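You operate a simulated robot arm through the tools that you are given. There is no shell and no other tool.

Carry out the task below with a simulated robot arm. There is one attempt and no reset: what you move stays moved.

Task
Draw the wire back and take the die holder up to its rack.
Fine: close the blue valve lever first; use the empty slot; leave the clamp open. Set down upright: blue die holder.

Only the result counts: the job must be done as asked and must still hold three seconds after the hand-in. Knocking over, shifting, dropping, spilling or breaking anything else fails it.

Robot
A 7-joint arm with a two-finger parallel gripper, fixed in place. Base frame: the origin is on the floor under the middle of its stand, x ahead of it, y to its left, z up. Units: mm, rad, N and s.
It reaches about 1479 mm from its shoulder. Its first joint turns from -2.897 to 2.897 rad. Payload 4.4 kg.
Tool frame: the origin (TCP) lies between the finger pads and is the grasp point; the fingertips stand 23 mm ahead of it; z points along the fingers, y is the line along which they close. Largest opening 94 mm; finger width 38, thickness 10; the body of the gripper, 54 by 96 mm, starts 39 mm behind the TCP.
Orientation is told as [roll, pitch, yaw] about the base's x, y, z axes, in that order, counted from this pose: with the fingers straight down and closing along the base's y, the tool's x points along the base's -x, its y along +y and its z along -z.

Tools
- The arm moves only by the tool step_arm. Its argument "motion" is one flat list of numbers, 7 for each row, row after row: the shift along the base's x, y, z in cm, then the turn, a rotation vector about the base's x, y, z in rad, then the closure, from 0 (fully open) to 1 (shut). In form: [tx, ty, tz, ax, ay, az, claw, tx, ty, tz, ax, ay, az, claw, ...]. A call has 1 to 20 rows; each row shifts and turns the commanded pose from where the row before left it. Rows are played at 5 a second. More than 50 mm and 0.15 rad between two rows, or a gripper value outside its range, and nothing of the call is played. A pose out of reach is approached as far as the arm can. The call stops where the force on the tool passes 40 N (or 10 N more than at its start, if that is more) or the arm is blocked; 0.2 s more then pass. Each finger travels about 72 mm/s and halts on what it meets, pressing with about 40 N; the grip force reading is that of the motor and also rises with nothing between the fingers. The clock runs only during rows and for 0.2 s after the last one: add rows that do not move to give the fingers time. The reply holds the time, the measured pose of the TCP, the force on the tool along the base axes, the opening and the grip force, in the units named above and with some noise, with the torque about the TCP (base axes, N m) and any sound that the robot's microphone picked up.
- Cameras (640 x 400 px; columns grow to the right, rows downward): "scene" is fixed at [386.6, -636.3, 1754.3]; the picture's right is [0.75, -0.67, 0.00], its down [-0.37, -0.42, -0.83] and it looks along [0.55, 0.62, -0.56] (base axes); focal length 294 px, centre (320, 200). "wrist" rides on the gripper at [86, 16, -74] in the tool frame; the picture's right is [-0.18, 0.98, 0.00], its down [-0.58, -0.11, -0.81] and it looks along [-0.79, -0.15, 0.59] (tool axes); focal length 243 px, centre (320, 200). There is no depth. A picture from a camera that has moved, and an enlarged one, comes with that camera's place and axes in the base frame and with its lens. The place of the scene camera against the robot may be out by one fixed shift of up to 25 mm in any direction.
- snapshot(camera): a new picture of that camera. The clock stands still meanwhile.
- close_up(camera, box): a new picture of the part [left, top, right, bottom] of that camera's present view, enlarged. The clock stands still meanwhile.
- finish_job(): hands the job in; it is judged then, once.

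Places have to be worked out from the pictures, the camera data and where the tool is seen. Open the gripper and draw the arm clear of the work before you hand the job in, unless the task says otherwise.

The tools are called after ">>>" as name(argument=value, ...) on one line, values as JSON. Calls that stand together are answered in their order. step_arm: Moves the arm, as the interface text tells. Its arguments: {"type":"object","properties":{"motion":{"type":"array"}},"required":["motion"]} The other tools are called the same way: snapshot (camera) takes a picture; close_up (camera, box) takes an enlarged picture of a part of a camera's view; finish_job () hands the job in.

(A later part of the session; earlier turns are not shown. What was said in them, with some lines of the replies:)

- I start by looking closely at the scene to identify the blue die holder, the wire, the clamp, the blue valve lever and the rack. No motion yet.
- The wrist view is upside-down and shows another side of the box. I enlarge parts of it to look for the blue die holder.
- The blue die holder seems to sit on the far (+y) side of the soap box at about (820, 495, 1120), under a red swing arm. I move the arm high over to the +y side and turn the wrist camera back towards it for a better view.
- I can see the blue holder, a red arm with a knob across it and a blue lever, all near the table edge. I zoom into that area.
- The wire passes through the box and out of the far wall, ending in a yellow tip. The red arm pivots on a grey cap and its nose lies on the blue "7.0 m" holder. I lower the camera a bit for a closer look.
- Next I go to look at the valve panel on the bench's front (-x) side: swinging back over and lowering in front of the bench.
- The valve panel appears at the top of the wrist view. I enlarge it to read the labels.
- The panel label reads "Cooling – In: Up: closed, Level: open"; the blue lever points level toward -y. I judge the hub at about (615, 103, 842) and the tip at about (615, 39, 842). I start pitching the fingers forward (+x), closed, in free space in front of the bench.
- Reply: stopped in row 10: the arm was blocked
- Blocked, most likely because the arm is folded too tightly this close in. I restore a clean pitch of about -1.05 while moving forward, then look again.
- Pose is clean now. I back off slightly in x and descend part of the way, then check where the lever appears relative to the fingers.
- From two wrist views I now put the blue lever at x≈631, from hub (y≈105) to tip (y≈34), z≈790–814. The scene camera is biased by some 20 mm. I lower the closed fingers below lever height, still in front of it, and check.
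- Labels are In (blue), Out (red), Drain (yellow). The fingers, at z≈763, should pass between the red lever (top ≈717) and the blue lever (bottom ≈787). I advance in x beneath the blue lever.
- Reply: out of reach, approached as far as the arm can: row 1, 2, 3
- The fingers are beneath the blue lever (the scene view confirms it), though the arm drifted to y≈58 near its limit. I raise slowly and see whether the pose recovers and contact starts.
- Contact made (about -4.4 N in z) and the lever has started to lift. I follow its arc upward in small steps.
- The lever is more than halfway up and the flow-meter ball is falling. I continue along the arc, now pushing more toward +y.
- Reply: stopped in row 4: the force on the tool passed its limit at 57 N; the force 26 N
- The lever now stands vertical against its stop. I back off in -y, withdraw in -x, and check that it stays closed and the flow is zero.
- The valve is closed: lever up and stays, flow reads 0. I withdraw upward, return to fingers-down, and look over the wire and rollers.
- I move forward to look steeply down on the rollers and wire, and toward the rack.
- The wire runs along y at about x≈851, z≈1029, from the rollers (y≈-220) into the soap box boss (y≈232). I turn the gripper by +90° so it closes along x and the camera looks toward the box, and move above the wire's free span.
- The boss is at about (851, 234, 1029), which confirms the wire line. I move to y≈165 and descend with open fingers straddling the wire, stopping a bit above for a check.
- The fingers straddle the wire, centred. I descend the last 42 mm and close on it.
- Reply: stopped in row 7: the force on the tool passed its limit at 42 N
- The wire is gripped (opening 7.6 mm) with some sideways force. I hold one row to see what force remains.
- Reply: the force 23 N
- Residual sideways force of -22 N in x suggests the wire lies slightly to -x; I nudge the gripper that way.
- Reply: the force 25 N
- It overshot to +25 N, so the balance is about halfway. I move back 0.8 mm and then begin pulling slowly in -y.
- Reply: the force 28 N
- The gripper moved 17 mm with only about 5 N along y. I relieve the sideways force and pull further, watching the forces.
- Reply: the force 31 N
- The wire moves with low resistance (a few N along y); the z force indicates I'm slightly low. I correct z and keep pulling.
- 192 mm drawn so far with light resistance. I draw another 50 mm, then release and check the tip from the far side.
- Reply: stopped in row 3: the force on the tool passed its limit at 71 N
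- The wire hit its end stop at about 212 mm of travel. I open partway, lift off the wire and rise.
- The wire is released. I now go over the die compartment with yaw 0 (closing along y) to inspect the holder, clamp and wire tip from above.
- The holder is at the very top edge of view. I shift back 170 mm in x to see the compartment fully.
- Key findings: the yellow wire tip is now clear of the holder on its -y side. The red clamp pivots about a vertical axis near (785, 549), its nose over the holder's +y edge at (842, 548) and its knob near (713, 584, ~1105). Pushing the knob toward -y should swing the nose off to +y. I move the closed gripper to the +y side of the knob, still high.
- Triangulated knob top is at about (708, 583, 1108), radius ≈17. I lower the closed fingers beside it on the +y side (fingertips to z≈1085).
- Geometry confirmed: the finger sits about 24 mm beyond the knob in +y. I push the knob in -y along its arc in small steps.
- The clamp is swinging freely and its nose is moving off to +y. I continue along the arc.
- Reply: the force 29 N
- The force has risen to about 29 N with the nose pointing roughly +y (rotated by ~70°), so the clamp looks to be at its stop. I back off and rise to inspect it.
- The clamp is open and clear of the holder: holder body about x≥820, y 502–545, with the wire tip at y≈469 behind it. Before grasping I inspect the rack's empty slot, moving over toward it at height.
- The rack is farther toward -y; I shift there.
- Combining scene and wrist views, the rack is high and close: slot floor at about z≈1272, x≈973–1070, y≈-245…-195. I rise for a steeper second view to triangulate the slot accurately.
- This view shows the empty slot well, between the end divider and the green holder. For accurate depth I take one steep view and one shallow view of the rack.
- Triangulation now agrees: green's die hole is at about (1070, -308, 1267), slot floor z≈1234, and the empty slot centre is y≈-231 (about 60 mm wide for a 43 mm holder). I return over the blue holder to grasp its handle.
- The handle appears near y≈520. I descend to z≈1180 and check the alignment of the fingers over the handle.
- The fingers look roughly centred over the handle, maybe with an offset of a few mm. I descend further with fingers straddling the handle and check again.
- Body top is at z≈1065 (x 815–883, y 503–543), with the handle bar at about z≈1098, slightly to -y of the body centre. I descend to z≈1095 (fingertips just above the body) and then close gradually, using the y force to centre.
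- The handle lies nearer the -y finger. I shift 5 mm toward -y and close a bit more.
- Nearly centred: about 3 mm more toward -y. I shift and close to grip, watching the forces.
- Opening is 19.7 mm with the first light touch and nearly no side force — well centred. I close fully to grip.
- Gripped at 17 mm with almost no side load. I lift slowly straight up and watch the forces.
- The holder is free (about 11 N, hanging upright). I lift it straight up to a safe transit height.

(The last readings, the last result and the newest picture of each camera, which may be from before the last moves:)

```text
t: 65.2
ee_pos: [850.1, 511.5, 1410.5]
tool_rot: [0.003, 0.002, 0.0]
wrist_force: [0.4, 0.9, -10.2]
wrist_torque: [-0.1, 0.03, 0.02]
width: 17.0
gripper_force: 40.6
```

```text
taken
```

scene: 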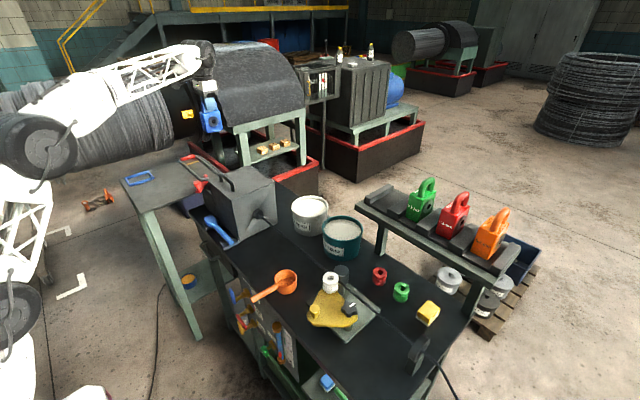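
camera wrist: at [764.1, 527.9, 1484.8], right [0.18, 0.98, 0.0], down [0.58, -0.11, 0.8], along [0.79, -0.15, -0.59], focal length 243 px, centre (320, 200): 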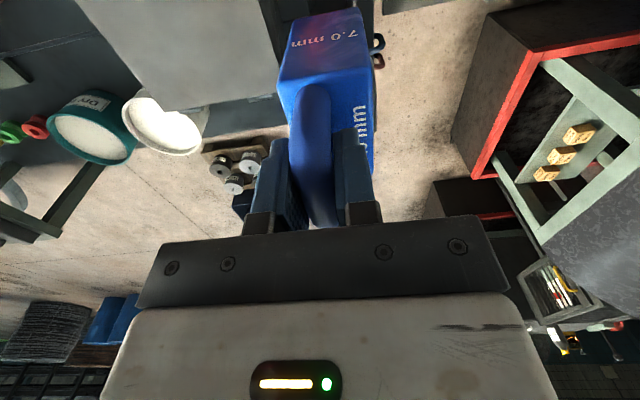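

Holder is held securely and upright. I carry it diagonally to above the empty slot (TCP about x 1069, y -242), keeping its bottom at z≈1312.

>>> step_arm(motion=[0.6, -2, 0.1, 0, 0, 0, 1, 1.1, -3.8, 0.1, 0, 0, 0, 1, 1.1, -3.8, 0.1, 0, 0, 0, 1, 1.1, -3.9, 0.1, 0, 0, 0, 1, 1.1, -3.9, 0.1, 0, 0, 0, 1, 1.1, -3.9, 0.1, 0, 0, 0, 1, 1.1, -3.9, 0.1, 0, 0, 0, 1, 1.1, -3.9, 0.1, 0, 0, 0, 1, 1.1, -3.9, 0.1, 0, 0, 0, 1, 1.1, -3.9, 0.1, 0, 0, 0, 1, 1.1, -3.9, 0, 0, 0, 0, 1, 1.1, -3.9, 0, 0, 0, 0, 1, 1.1, -3.9, 0, 0, 0, 0, 1, 1.1, -3.9, 0, 0, 0, 0, 1, 1.1, -3.9, 0, 0, 0, 0, 1, 1.1, -3.9, 0, 0, 0, 0, 1])

>>> snapshot(camera="scene")

>>> snapshot(camera="wrist")

```text
t: 68.6
ee_pos: [1021.9, -89.9, 1419.7]
tool_rot: [0.006, 0.002, 0.001]
wrist_force: [-0.2, 0.0, -10.5]
wrist_torque: [-0.09, 0.03, -0.01]
width: 17.0
gripper_force: 39.7
```

```text
taken
```

scene: 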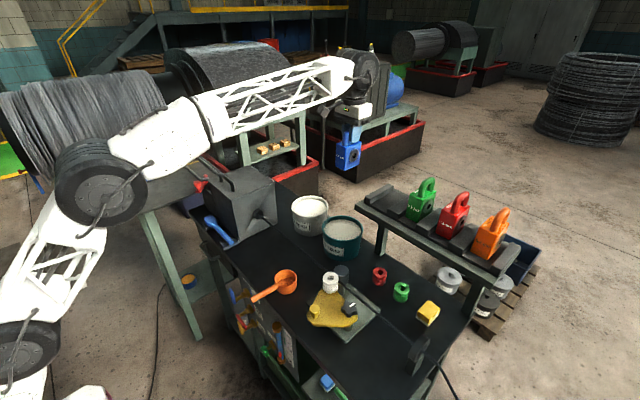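

```text
taken
camera wrist: at [935.9, -74.7, 1494.9], right [0.18, 0.98, 0.0], down [0.58, -0.11, 0.8], along [0.79, -0.15, -0.59], focal length 243 px, centre (320, 200)
```

wrist: 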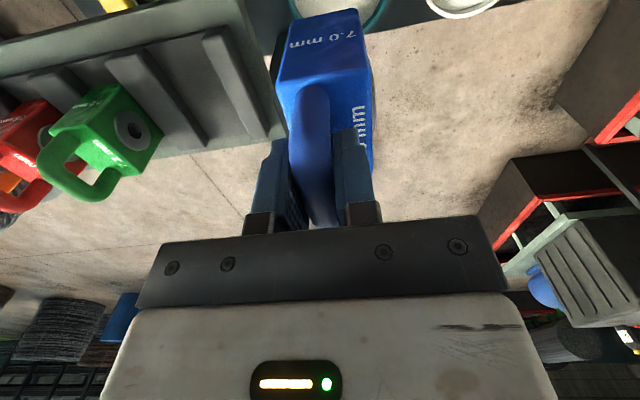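

A useful sideways vantage of the rack. I enlarge it to refine the slot's position before going in.

>>> close_up(camera="wrist", box=[60, 0, 300, 180])

>>> close_up(camera="wrist", box=[250, 0, 410, 130])

>>> close_up(camera="scene", box=[320, 110, 480, 230])

```text
2.22 times, centred on (180, 90) of wrist
camera zoom: at [935.9, -74.7, 1494.9], right [0.18, 0.98, 0.0], down [0.58, -0.11, 0.8], along [0.79, -0.15, -0.59], focal length 539 px, centre (631, 444)
```

zoom: 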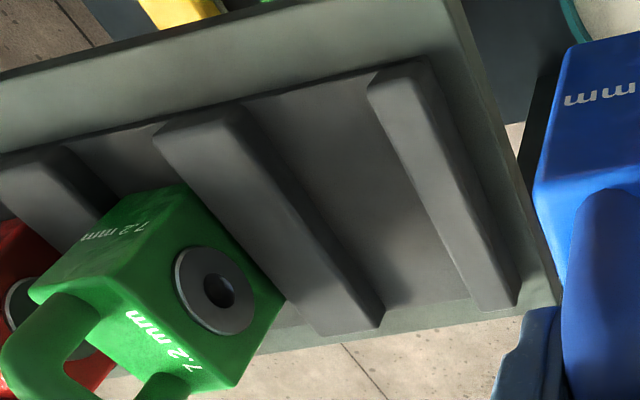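

```text
3.08 times, centred on (330, 65) of wrist
camera zoom: at [935.9, -74.7, 1494.9], right [0.18, 0.98, 0.0], down [0.58, -0.11, 0.8], along [0.79, -0.15, -0.59], focal length 746 px, centre (289, 615)
```

zoom: 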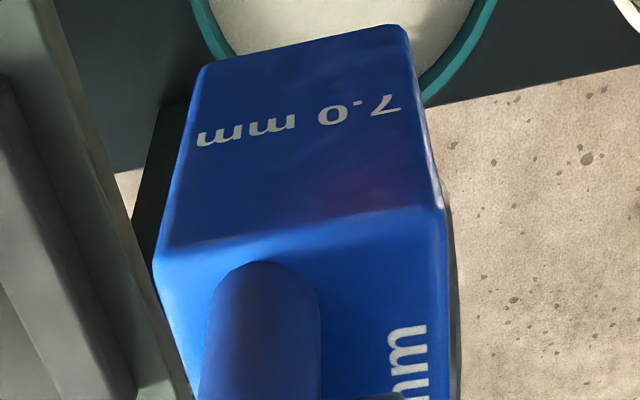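

```text
3.33 times, centred on (400, 170) of scene
camera zoom: at [386.6, -636.3, 1754.3], right [0.75, -0.67, 0.0], down [-0.37, -0.42, -0.83], along [0.55, 0.62, -0.56], focal length 982 px, centre (53, 300)
```

zoom: 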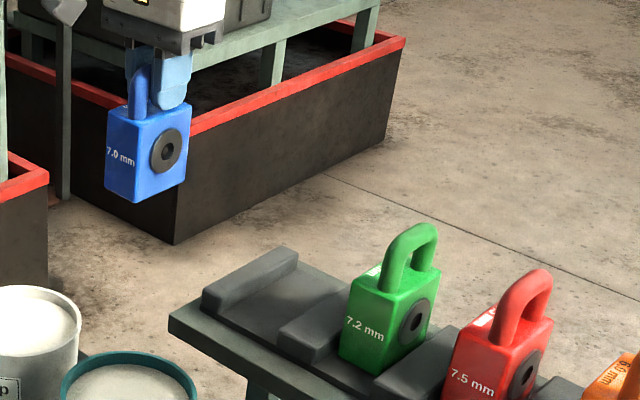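

Refined: slot spans y≈-261…-198 (centre ≈-229.5), and the green holder's hole is at x≈1065. The body centre sits about +9 mm in y from the TCP. I move above the slot at TCP ≈(1067, -238.5) and check.

>>> step_arm(motion=[0.9, -3, 0, 0, 0, 0, 1, 0.9, -3, 0, -0.001, 0, 0, 1, 0.9, -3, 0, -0.001, 0, 0, 1, 0.9, -3, 0, -0.001, 0, 0, 1, 0.9, -2.86, -0.5, 0, 0, 0, 1, 0, 0, -0.5, 0, 0, 0, 1])

>>> snapshot(camera="wrist")

>>> close_up(camera="wrist", box=[220, 0, 440, 160])

>>> close_up(camera="scene", box=[340, 110, 520, 260])

```text
t: 70.0
ee_pos: [1066.7, -240.0, 1409.3]
tool_rot: [0.002, 0.002, 0.001]
wrist_force: [0.0, 0.4, -10.4]
wrist_torque: [-0.08, 0.04, 0.02]
width: 16.8
gripper_force: 40.2
```

```text
taken
camera wrist: at [980.5, -224.1, 1484.6], right [0.18, 0.98, 0.0], down [0.58, -0.11, 0.81], along [0.79, -0.15, -0.59], focal length 243 px, centre (320, 200)
```

wrist: 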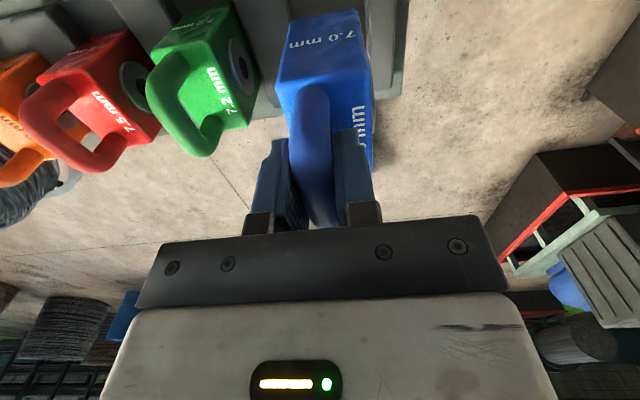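

```text
2.50 times, centred on (330, 80) of wrist
camera zoom: at [980.5, -224.1, 1484.6], right [0.18, 0.98, 0.0], down [0.58, -0.11, 0.81], along [0.79, -0.15, -0.59], focal length 606 px, centre (295, 500)
```

zoom: 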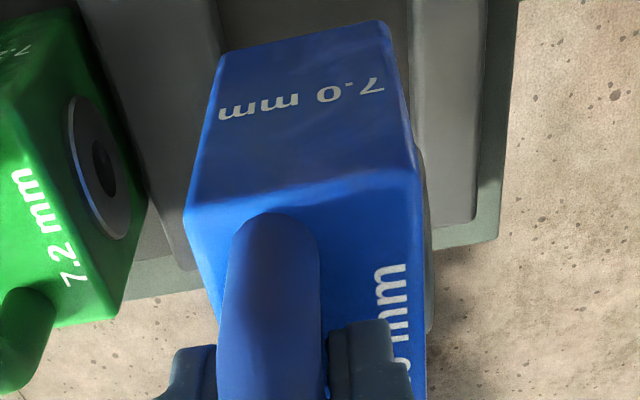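

```text
2.67 times, centred on (430, 185) of scene
camera zoom: at [386.6, -636.3, 1754.3], right [0.75, -0.67, 0.0], down [-0.37, -0.42, -0.83], along [0.55, 0.62, -0.56], focal length 785 px, centre (27, 240)
```

zoom: 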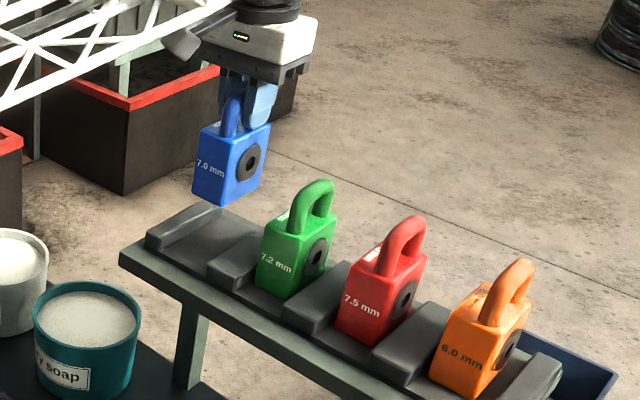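

Well aligned: the body bottom spans y≈-251…-211 inside the slot -261…-198, and in the scene view it lines up with the other holders. I lower 55 mm and then check.

>>> step_arm(motion=[0, 0.1, -1.5, 0, 0, 0, 1, 0, 0, -1.5, 0, 0, 0, 1, 0, 0, -1.5, 0, 0, 0, 1, 0, 0, -1, 0, 0, 0, 1])

>>> close_up(camera="wrist", box=[220, 0, 440, 160])

>>> close_up(camera="scene", box=[340, 140, 520, 270])

```text
t: 71.0
ee_pos: [1066.0, -238.9, 1354.8]
tool_rot: [0.002, 0.001, 0.002]
wrist_force: [-0.9, 0.2, -9.3]
wrist_torque: [-0.06, -0.04, 0.02]
width: 17.0
gripper_force: 39.6
```

```text
2.50 times, centred on (330, 80) of wrist
camera zoom: at [979.6, -222.4, 1429.3], right [0.18, 0.98, 0.0], down [0.58, -0.11, 0.81], along [0.79, -0.15, -0.59], focal length 606 px, centre (295, 500)
```

zoom: 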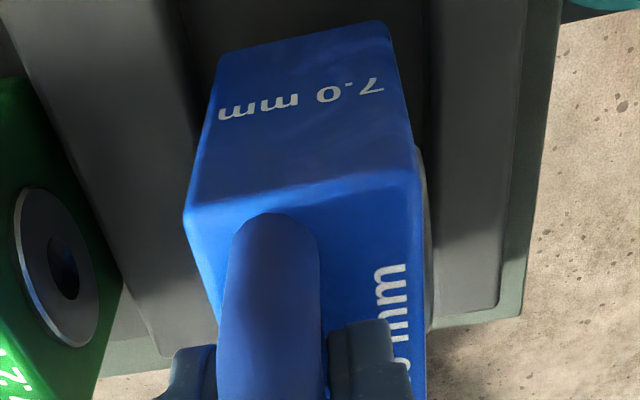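

```text
3.08 times, centred on (430, 205) of scene
camera zoom: at [386.6, -636.3, 1754.3], right [0.75, -0.67, 0.0], down [-0.37, -0.42, -0.83], along [0.55, 0.62, -0.56], focal length 906 px, centre (-18, 185)
```

zoom: 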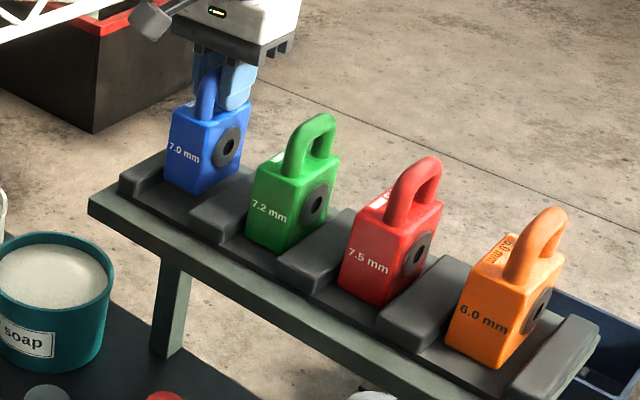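

Holder is between the dividers, about 15 mm above the floor. I shift 2 mm in +x and lower in small steps until contact.

>>> step_arm(motion=[0.2, 0, -0.5, 0, 0, 0, 1, 0, 0, -0.5, 0, 0, 0, 1, 0, 0, -0.2, 0, 0, 0, 1, 0, 0, -0.2, 0, 0, 0, 1])

```text
t: 72.0
ee_pos: [1067.3, -238.4, 1341.4]
tool_rot: [0.003, 0.002, 0.0]
wrist_force: [-0.2, -0.1, -10.6]
wrist_torque: [-0.05, -0.01, 0.02]
width: 17.1
gripper_force: 40.0
```

Still hanging free (-10.6 N). I continue down in 1.5 mm steps.

>>> step_arm(motion=[0, 0, -0.15, 0, 0, 0, 1, 0, 0, -0.15, 0, 0, 0, 1, 0, 0, -0.15, 0, 0, 0, 1])

```text
t: 72.8
ee_pos: [1068.1, -239.1, 1338.8]
tool_rot: [-0.001, -0.002, 0.0]
wrist_force: [7.0, 2.0, 16.4]
wrist_torque: [-0.22, 0.13, 0.0]
width: 16.5
gripper_force: 40.5
```

Contact at z≈1338.8, matching the height expected from the neighbouring holders. I relieve the pressure by about 1 mm and inspect the seating before release.

>>> step_arm(motion=[0, 0, 0.12, 0, 0, 0, 1, 0, 0, 0, 0, 0, 0, 1])

>>> close_up(camera="scene", box=[340, 140, 520, 270])

>>> close_up(camera="wrist", box=[200, 0, 440, 180])

```text
t: 73.4
ee_pos: [1067.3, -237.8, 1340.5]
tool_rot: [0.001, -0.001, -0.001]
wrist_force: [7.4, 4.2, 22.3]
wrist_torque: [-0.1, 0.33, 0.0]
width: 17.0
gripper_force: 39.4
```

```text
3.08 times, centred on (430, 205) of scene
camera zoom: at [386.6, -636.3, 1754.3], right [0.75, -0.67, 0.0], down [-0.37, -0.42, -0.83], along [0.55, 0.62, -0.56], focal length 906 px, centre (-18, 185)
```

zoom: 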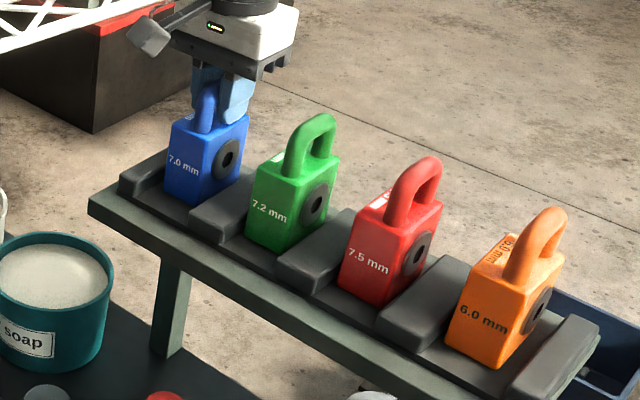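

```text
2.22 times, centred on (320, 90) of wrist
camera zoom: at [981.3, -221.9, 1414.2], right [0.18, 0.98, 0.0], down [0.58, -0.11, 0.81], along [0.79, -0.15, -0.59], focal length 539 px, centre (320, 444)
```

zoom: 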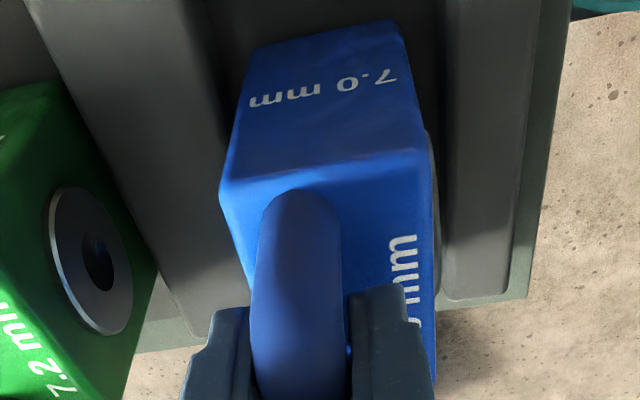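

Forces show firm contact, but by extrapolating the rack row the holder might be several mm high. I zoom in closely on the seating before releasing.

>>> close_up(camera="scene", box=[370, 170, 450, 225])

>>> close_up(camera="scene", box=[400, 180, 500, 250])

>>> close_up(camera="wrist", box=[260, 0, 400, 80])

```text
7.27 times, centred on (410, 198) of scene
camera zoom: at [386.6, -636.3, 1754.3], right [0.75, -0.67, 0.0], down [-0.37, -0.42, -0.83], along [0.55, 0.62, -0.56], focal length 2142 px, centre (-334, 218)
```

zoom: 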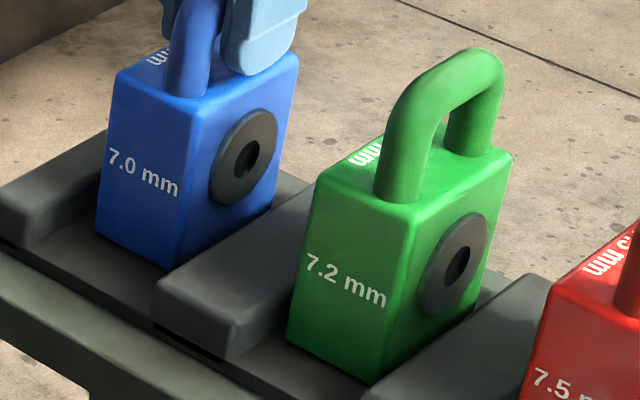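

```text
5.71 times, centred on (450, 215) of scene
camera zoom: at [386.6, -636.3, 1754.3], right [0.75, -0.67, 0.0], down [-0.37, -0.42, -0.83], along [0.55, 0.62, -0.56], focal length 1683 px, centre (-423, 114)
```

zoom: 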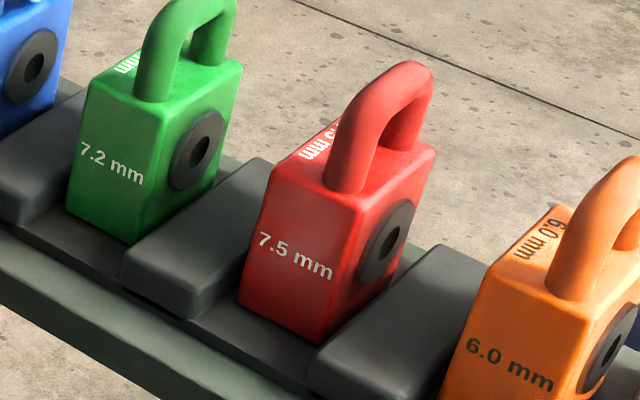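

```text
4.57 times, centred on (330, 40) of wrist
camera zoom: at [981.3, -221.9, 1414.2], right [0.18, 0.98, 0.0], down [0.58, -0.11, 0.81], along [0.79, -0.15, -0.59], focal length 1109 px, centre (274, 931)
```

zoom: 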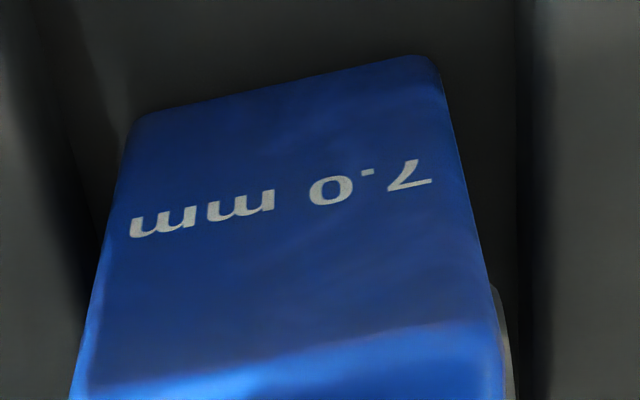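

The holder looks seated on the mat and upright, in line with the others. I unload the pressing force a little more before releasing.

>>> step_arm(motion=[0, 0, 0.08, 0, 0, 0, 1, 0, 0, 0, 0, 0, 0, 1, 0, 0, 0, 0, 0, 0, 1])

```text
t: 74.2
ee_pos: [1068.4, -239.1, 1339.2]
tool_rot: [0.001, 0.0, 0.0]
wrist_force: [4.2, 6.1, 23.0]
wrist_torque: [0.1, 0.26, -0.06]
width: 17.0
gripper_force: 39.9
```

>>> step_arm(motion=[0, 0, 0.15, 0, 0, 0, 1, 0, 0, 0, 0, 0, 0, 1, 0, 0, 0, 0, 0, 0, 1])

```text
t: 75.0
ee_pos: [1068.0, -239.6, 1340.3]
tool_rot: [0.003, 0.002, -0.001]
wrist_force: [-3.4, 3.2, 7.8]
wrist_torque: [0.04, -0.36, 0.06]
width: 16.9
gripper_force: 39.7
```

Unloading works (now +7.8 N). One more small raise, then release.

>>> step_arm(motion=[0, 0, 0.07, 0, 0, 0, 1, 0, 0, 0, 0, 0, 0, 1, 0, 0, 0, 0, 0, 0, 1])

```text
t: 75.8
ee_pos: [1068.4, -240.5, 1340.4]
tool_rot: [0.001, 0.003, 0.0]
wrist_force: [-2.2, -0.1, -4.7]
wrist_torque: [-0.15, 0.03, -0.07]
width: 16.7
gripper_force: 39.8
```

Light contact now (about half the weight on the rack). I open the fingers to about 36 mm and hold.

>>> step_arm(motion=[0, 0, 0, 0, 0, 0, 0.78, 0, 0, 0, 0, 0, 0, 0.7, 0, 0, 0, 0, 0, 0, 0.62, 0, 0, 0, 0, 0, 0, 0.62])

>>> close_up(camera="scene", box=[370, 160, 470, 230])

>>> close_up(camera="wrist", box=[200, 0, 440, 240])

```text
t: 76.8
ee_pos: [1068.4, -240.2, 1341.4]
tool_rot: [0.002, 0.001, 0.001]
wrist_force: [-0.6, -0.8, -0.2]
wrist_torque: [0.01, -0.02, -0.01]
width: 35.9
gripper_force: 0.1
```

```text
5.71 times, centred on (420, 195) of scene
camera zoom: at [386.6, -636.3, 1754.3], right [0.75, -0.67, 0.0], down [-0.37, -0.42, -0.83], along [0.55, 0.62, -0.56], focal length 1683 px, centre (-251, 229)
```

zoom: 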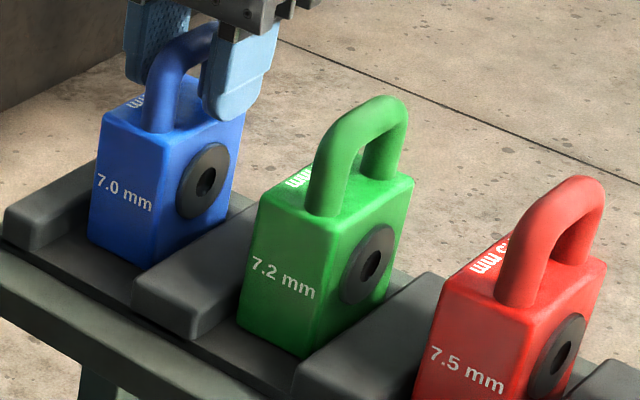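

```text
1.67 times, centred on (320, 120) of wrist
camera zoom: at [981.9, -222.5, 1415.5], right [0.18, 0.98, 0.0], down [0.58, -0.11, 0.81], along [0.79, -0.15, -0.59], focal length 404 px, centre (320, 333)
```

zoom: 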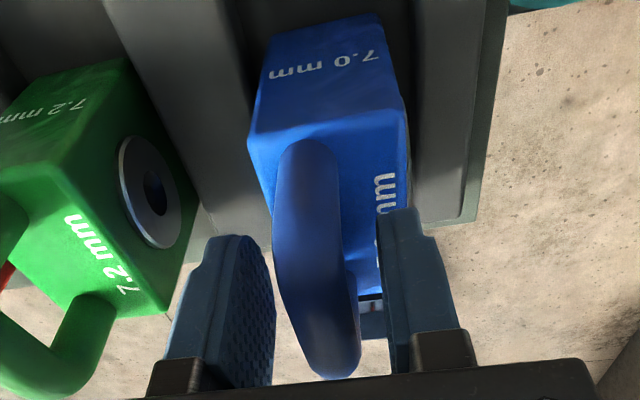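

The holder stands free and upright in the slot with both fingers clear of the handle. I rise straight up.

>>> step_arm(motion=[0, 0, 1, 0, 0, 0, 0.62, 0, 0, 1.5, 0, 0, 0, 0.62, 0, 0, 2, 0, 0, 0, 0.62, 0, 0, 3, 0, 0, 0, 0.62, 0, 0, 4, 0, 0, 0, 0.62, 0, 0, 4, 0, 0, 0, 0.62])

>>> snapshot(camera="wrist")

>>> close_up(camera="scene", box=[360, 150, 520, 260])

```text
t: 78.2
ee_pos: [1067.7, -238.7, 1477.0]
tool_rot: [0.001, 0.0, 0.001]
wrist_force: [-0.2, -0.1, -0.1]
wrist_torque: [-0.03, -0.05, -0.02]
width: 35.6
gripper_force: 0.0
out of reach, approached as far as the arm can: row 6
```

```text
taken
camera wrist: at [980.5, -222.8, 1552.0], right [0.18, 0.98, 0.0], down [0.58, -0.11, 0.81], along [0.79, -0.15, -0.59], focal length 243 px, centre (320, 200)
```

wrist: 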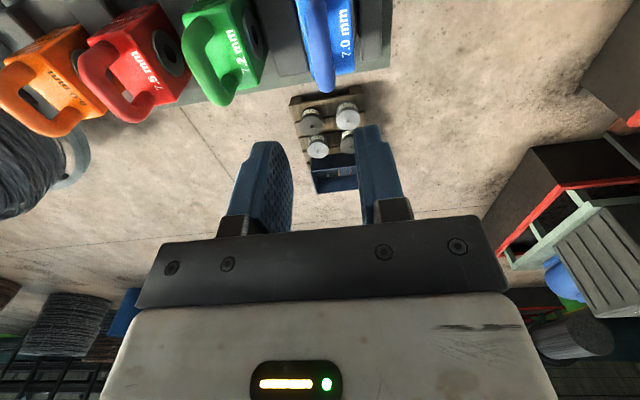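

```text
3.64 times, centred on (440, 205) of scene
camera zoom: at [386.6, -636.3, 1754.3], right [0.75, -0.67, 0.0], down [-0.37, -0.42, -0.83], along [0.55, 0.62, -0.56], focal length 1071 px, centre (-116, 182)
```

zoom: 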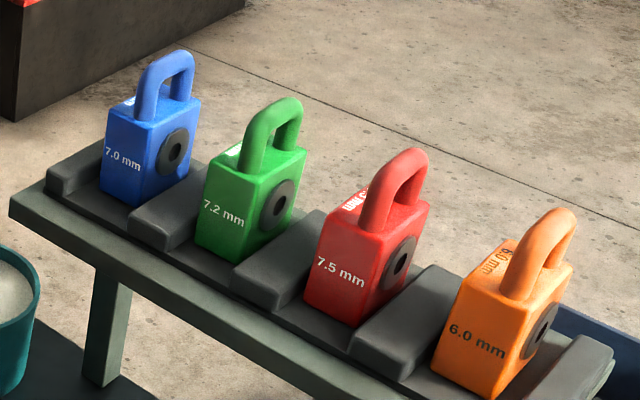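

The blue holder stands in the empty slot in line with the others. I retract the arm clear, open the gripper and verify clamp, wire and valve once more.

>>> step_arm(motion=[-4, 0, 0, 0, 0, 0, 0.4, -4.5, 1, 0, 0, 0, 0, 0, -4, 2.5, 0, 0, 0, 0, 0, -3, 3.5, 0, 0, 0, 0, 0, -3, 3.5, 0, 0, 0, 0, 0, -2.5, 4, 0, 0, 0, 0, 0, -2.5, 4, 0, 0, 0, 0, 0, -2.5, 4, 0, 0, 0, 0, 0, -2.5, 4, 0, 0, 0, 0, 0, -2.5, 4, 0, 0, 0, 0, 0, -2, 4, 0, 0, 0, 0, 0, -2, 4, 0, 0, 0, 0, 0, -2, 4, 0, 0, 0, 0, 0, -2, 4, 0, 0, 0, 0, 0, -1, 4.5, 0, 0, 0, 0, 0, 0, 4.5, 0, 0, 0, 0, 0, 0, 4.5, 0, 0, 0, 0, 0, 0, 4.5, 0, 0, 0, 0, 0])

>>> snapshot(camera="wrist")

>>> snapshot(camera="scene")

```text
t: 82.0
ee_pos: [668.6, 406.8, 1476.7]
tool_rot: [0.001, -0.001, 0.001]
wrist_force: [0.1, 0.8, 0.6]
wrist_torque: [0.0, -0.05, -0.02]
width: 93.9
gripper_force: 0.1
```

```text
taken
camera wrist: at [582.3, 423.1, 1551.8], right [0.18, 0.98, 0.0], down [0.58, -0.11, 0.81], along [0.79, -0.15, -0.59], focal length 243 px, centre (320, 200)
```

wrist: 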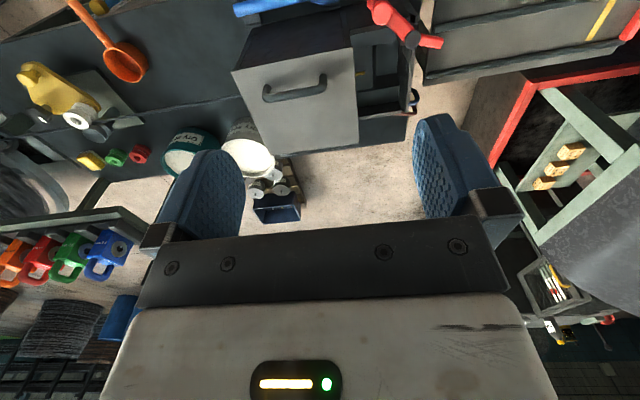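

```text
taken
```

scene: 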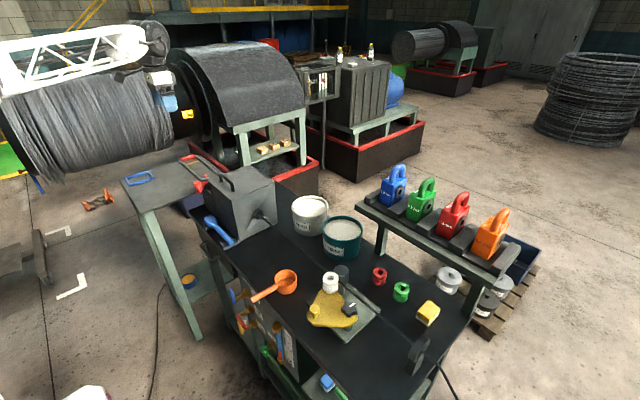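

>>> close_up(camera="wrist", box=[300, 0, 460, 120])

>>> close_up(camera="scene", box=[210, 270, 350, 380])

>>> close_up(camera="scene", box=[350, 150, 530, 290])

>>> close_up(camera="scene", box=[170, 140, 370, 280])

```text
3.33 times, centred on (380, 60) of wrist
camera zoom: at [582.3, 423.1, 1551.8], right [0.18, 0.98, 0.0], down [0.58, -0.11, 0.81], along [0.79, -0.15, -0.59], focal length 809 px, centre (120, 667)
```

zoom: 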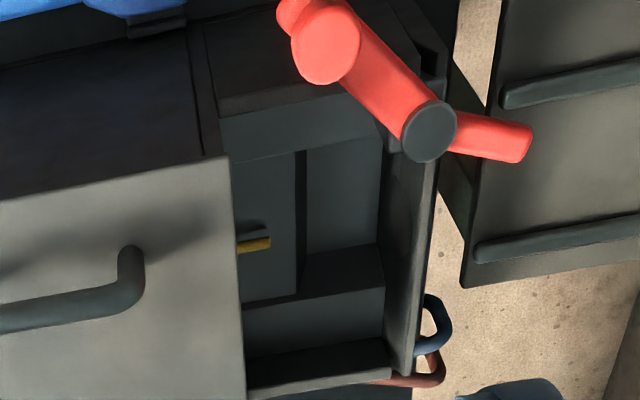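

```text
3.64 times, centred on (280, 325) of scene
camera zoom: at [386.6, -636.3, 1754.3], right [0.75, -0.67, 0.0], down [-0.37, -0.42, -0.83], along [0.55, 0.62, -0.56], focal length 1071 px, centre (466, -254)
```

zoom: 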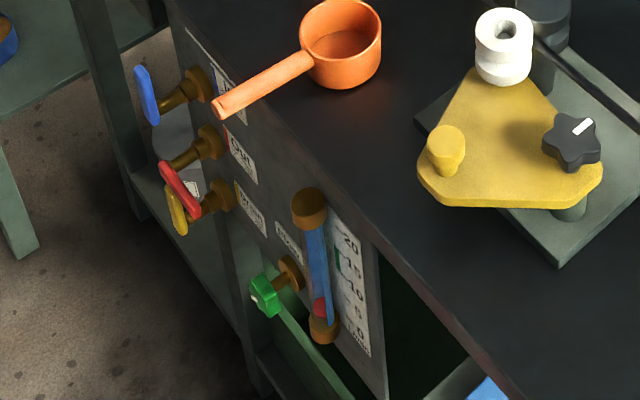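

```text
2.86 times, centred on (440, 220) of scene
camera zoom: at [386.6, -636.3, 1754.3], right [0.75, -0.67, 0.0], down [-0.37, -0.42, -0.83], along [0.55, 0.62, -0.56], focal length 842 px, centre (-23, 143)
```

zoom: 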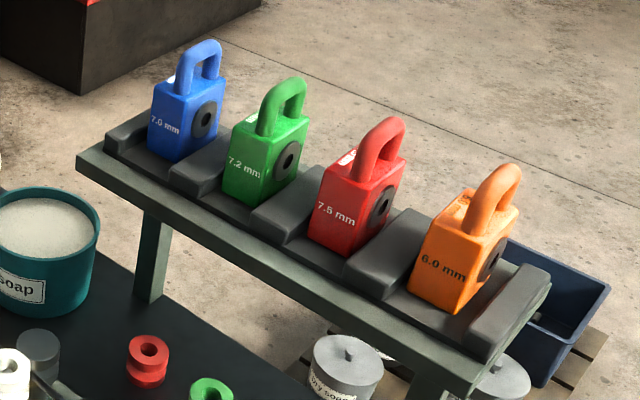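

```text
2.86 times, centred on (270, 210) of scene
camera zoom: at [386.6, -636.3, 1754.3], right [0.75, -0.67, 0.0], down [-0.37, -0.42, -0.83], along [0.55, 0.62, -0.56], focal length 842 px, centre (463, 171)
```

zoom: 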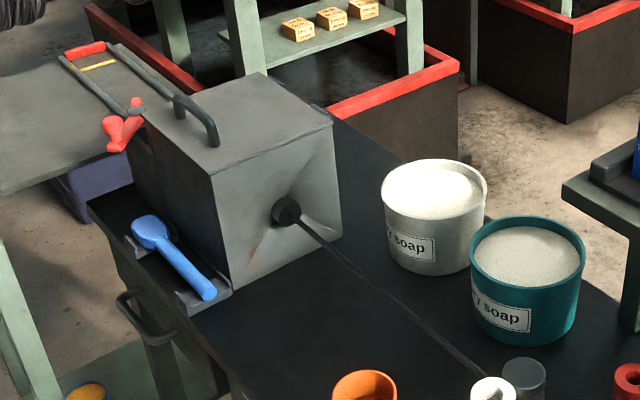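

Final checks are good:
- The blue valve lever is up and the flow reads 0.
- The wire is drawn back to its stop.
- The clamp is swung open.
- The blue 7.0 mm holder stands upright in the formerly empty slot.
- The gripper is open and the arm is clear.

I hand the job in.

>>> finish_job()

```text
The job is handed in.
```

The job is done and handed in; no verdict came back with the hand-in.

- **Valve:** I closed the blue lever first. It stands up against its stop, and the flow meter fell to 0.
- **Wire:** I drew it back about 212 mm, until it stopped hard. Its yellow tip is out of the holder but still shows in the compartment the holder came from.
- **Clamp:** The red clamp arm is swung about 70° off the holder's place and left open.
- **Die holder:** The blue 7.0 mm holder stands upright in the slot that was empty, lined up with the other three.

In the last pictures nothing else had been moved or knocked over. The gripper is open and the arm is clear of the work.
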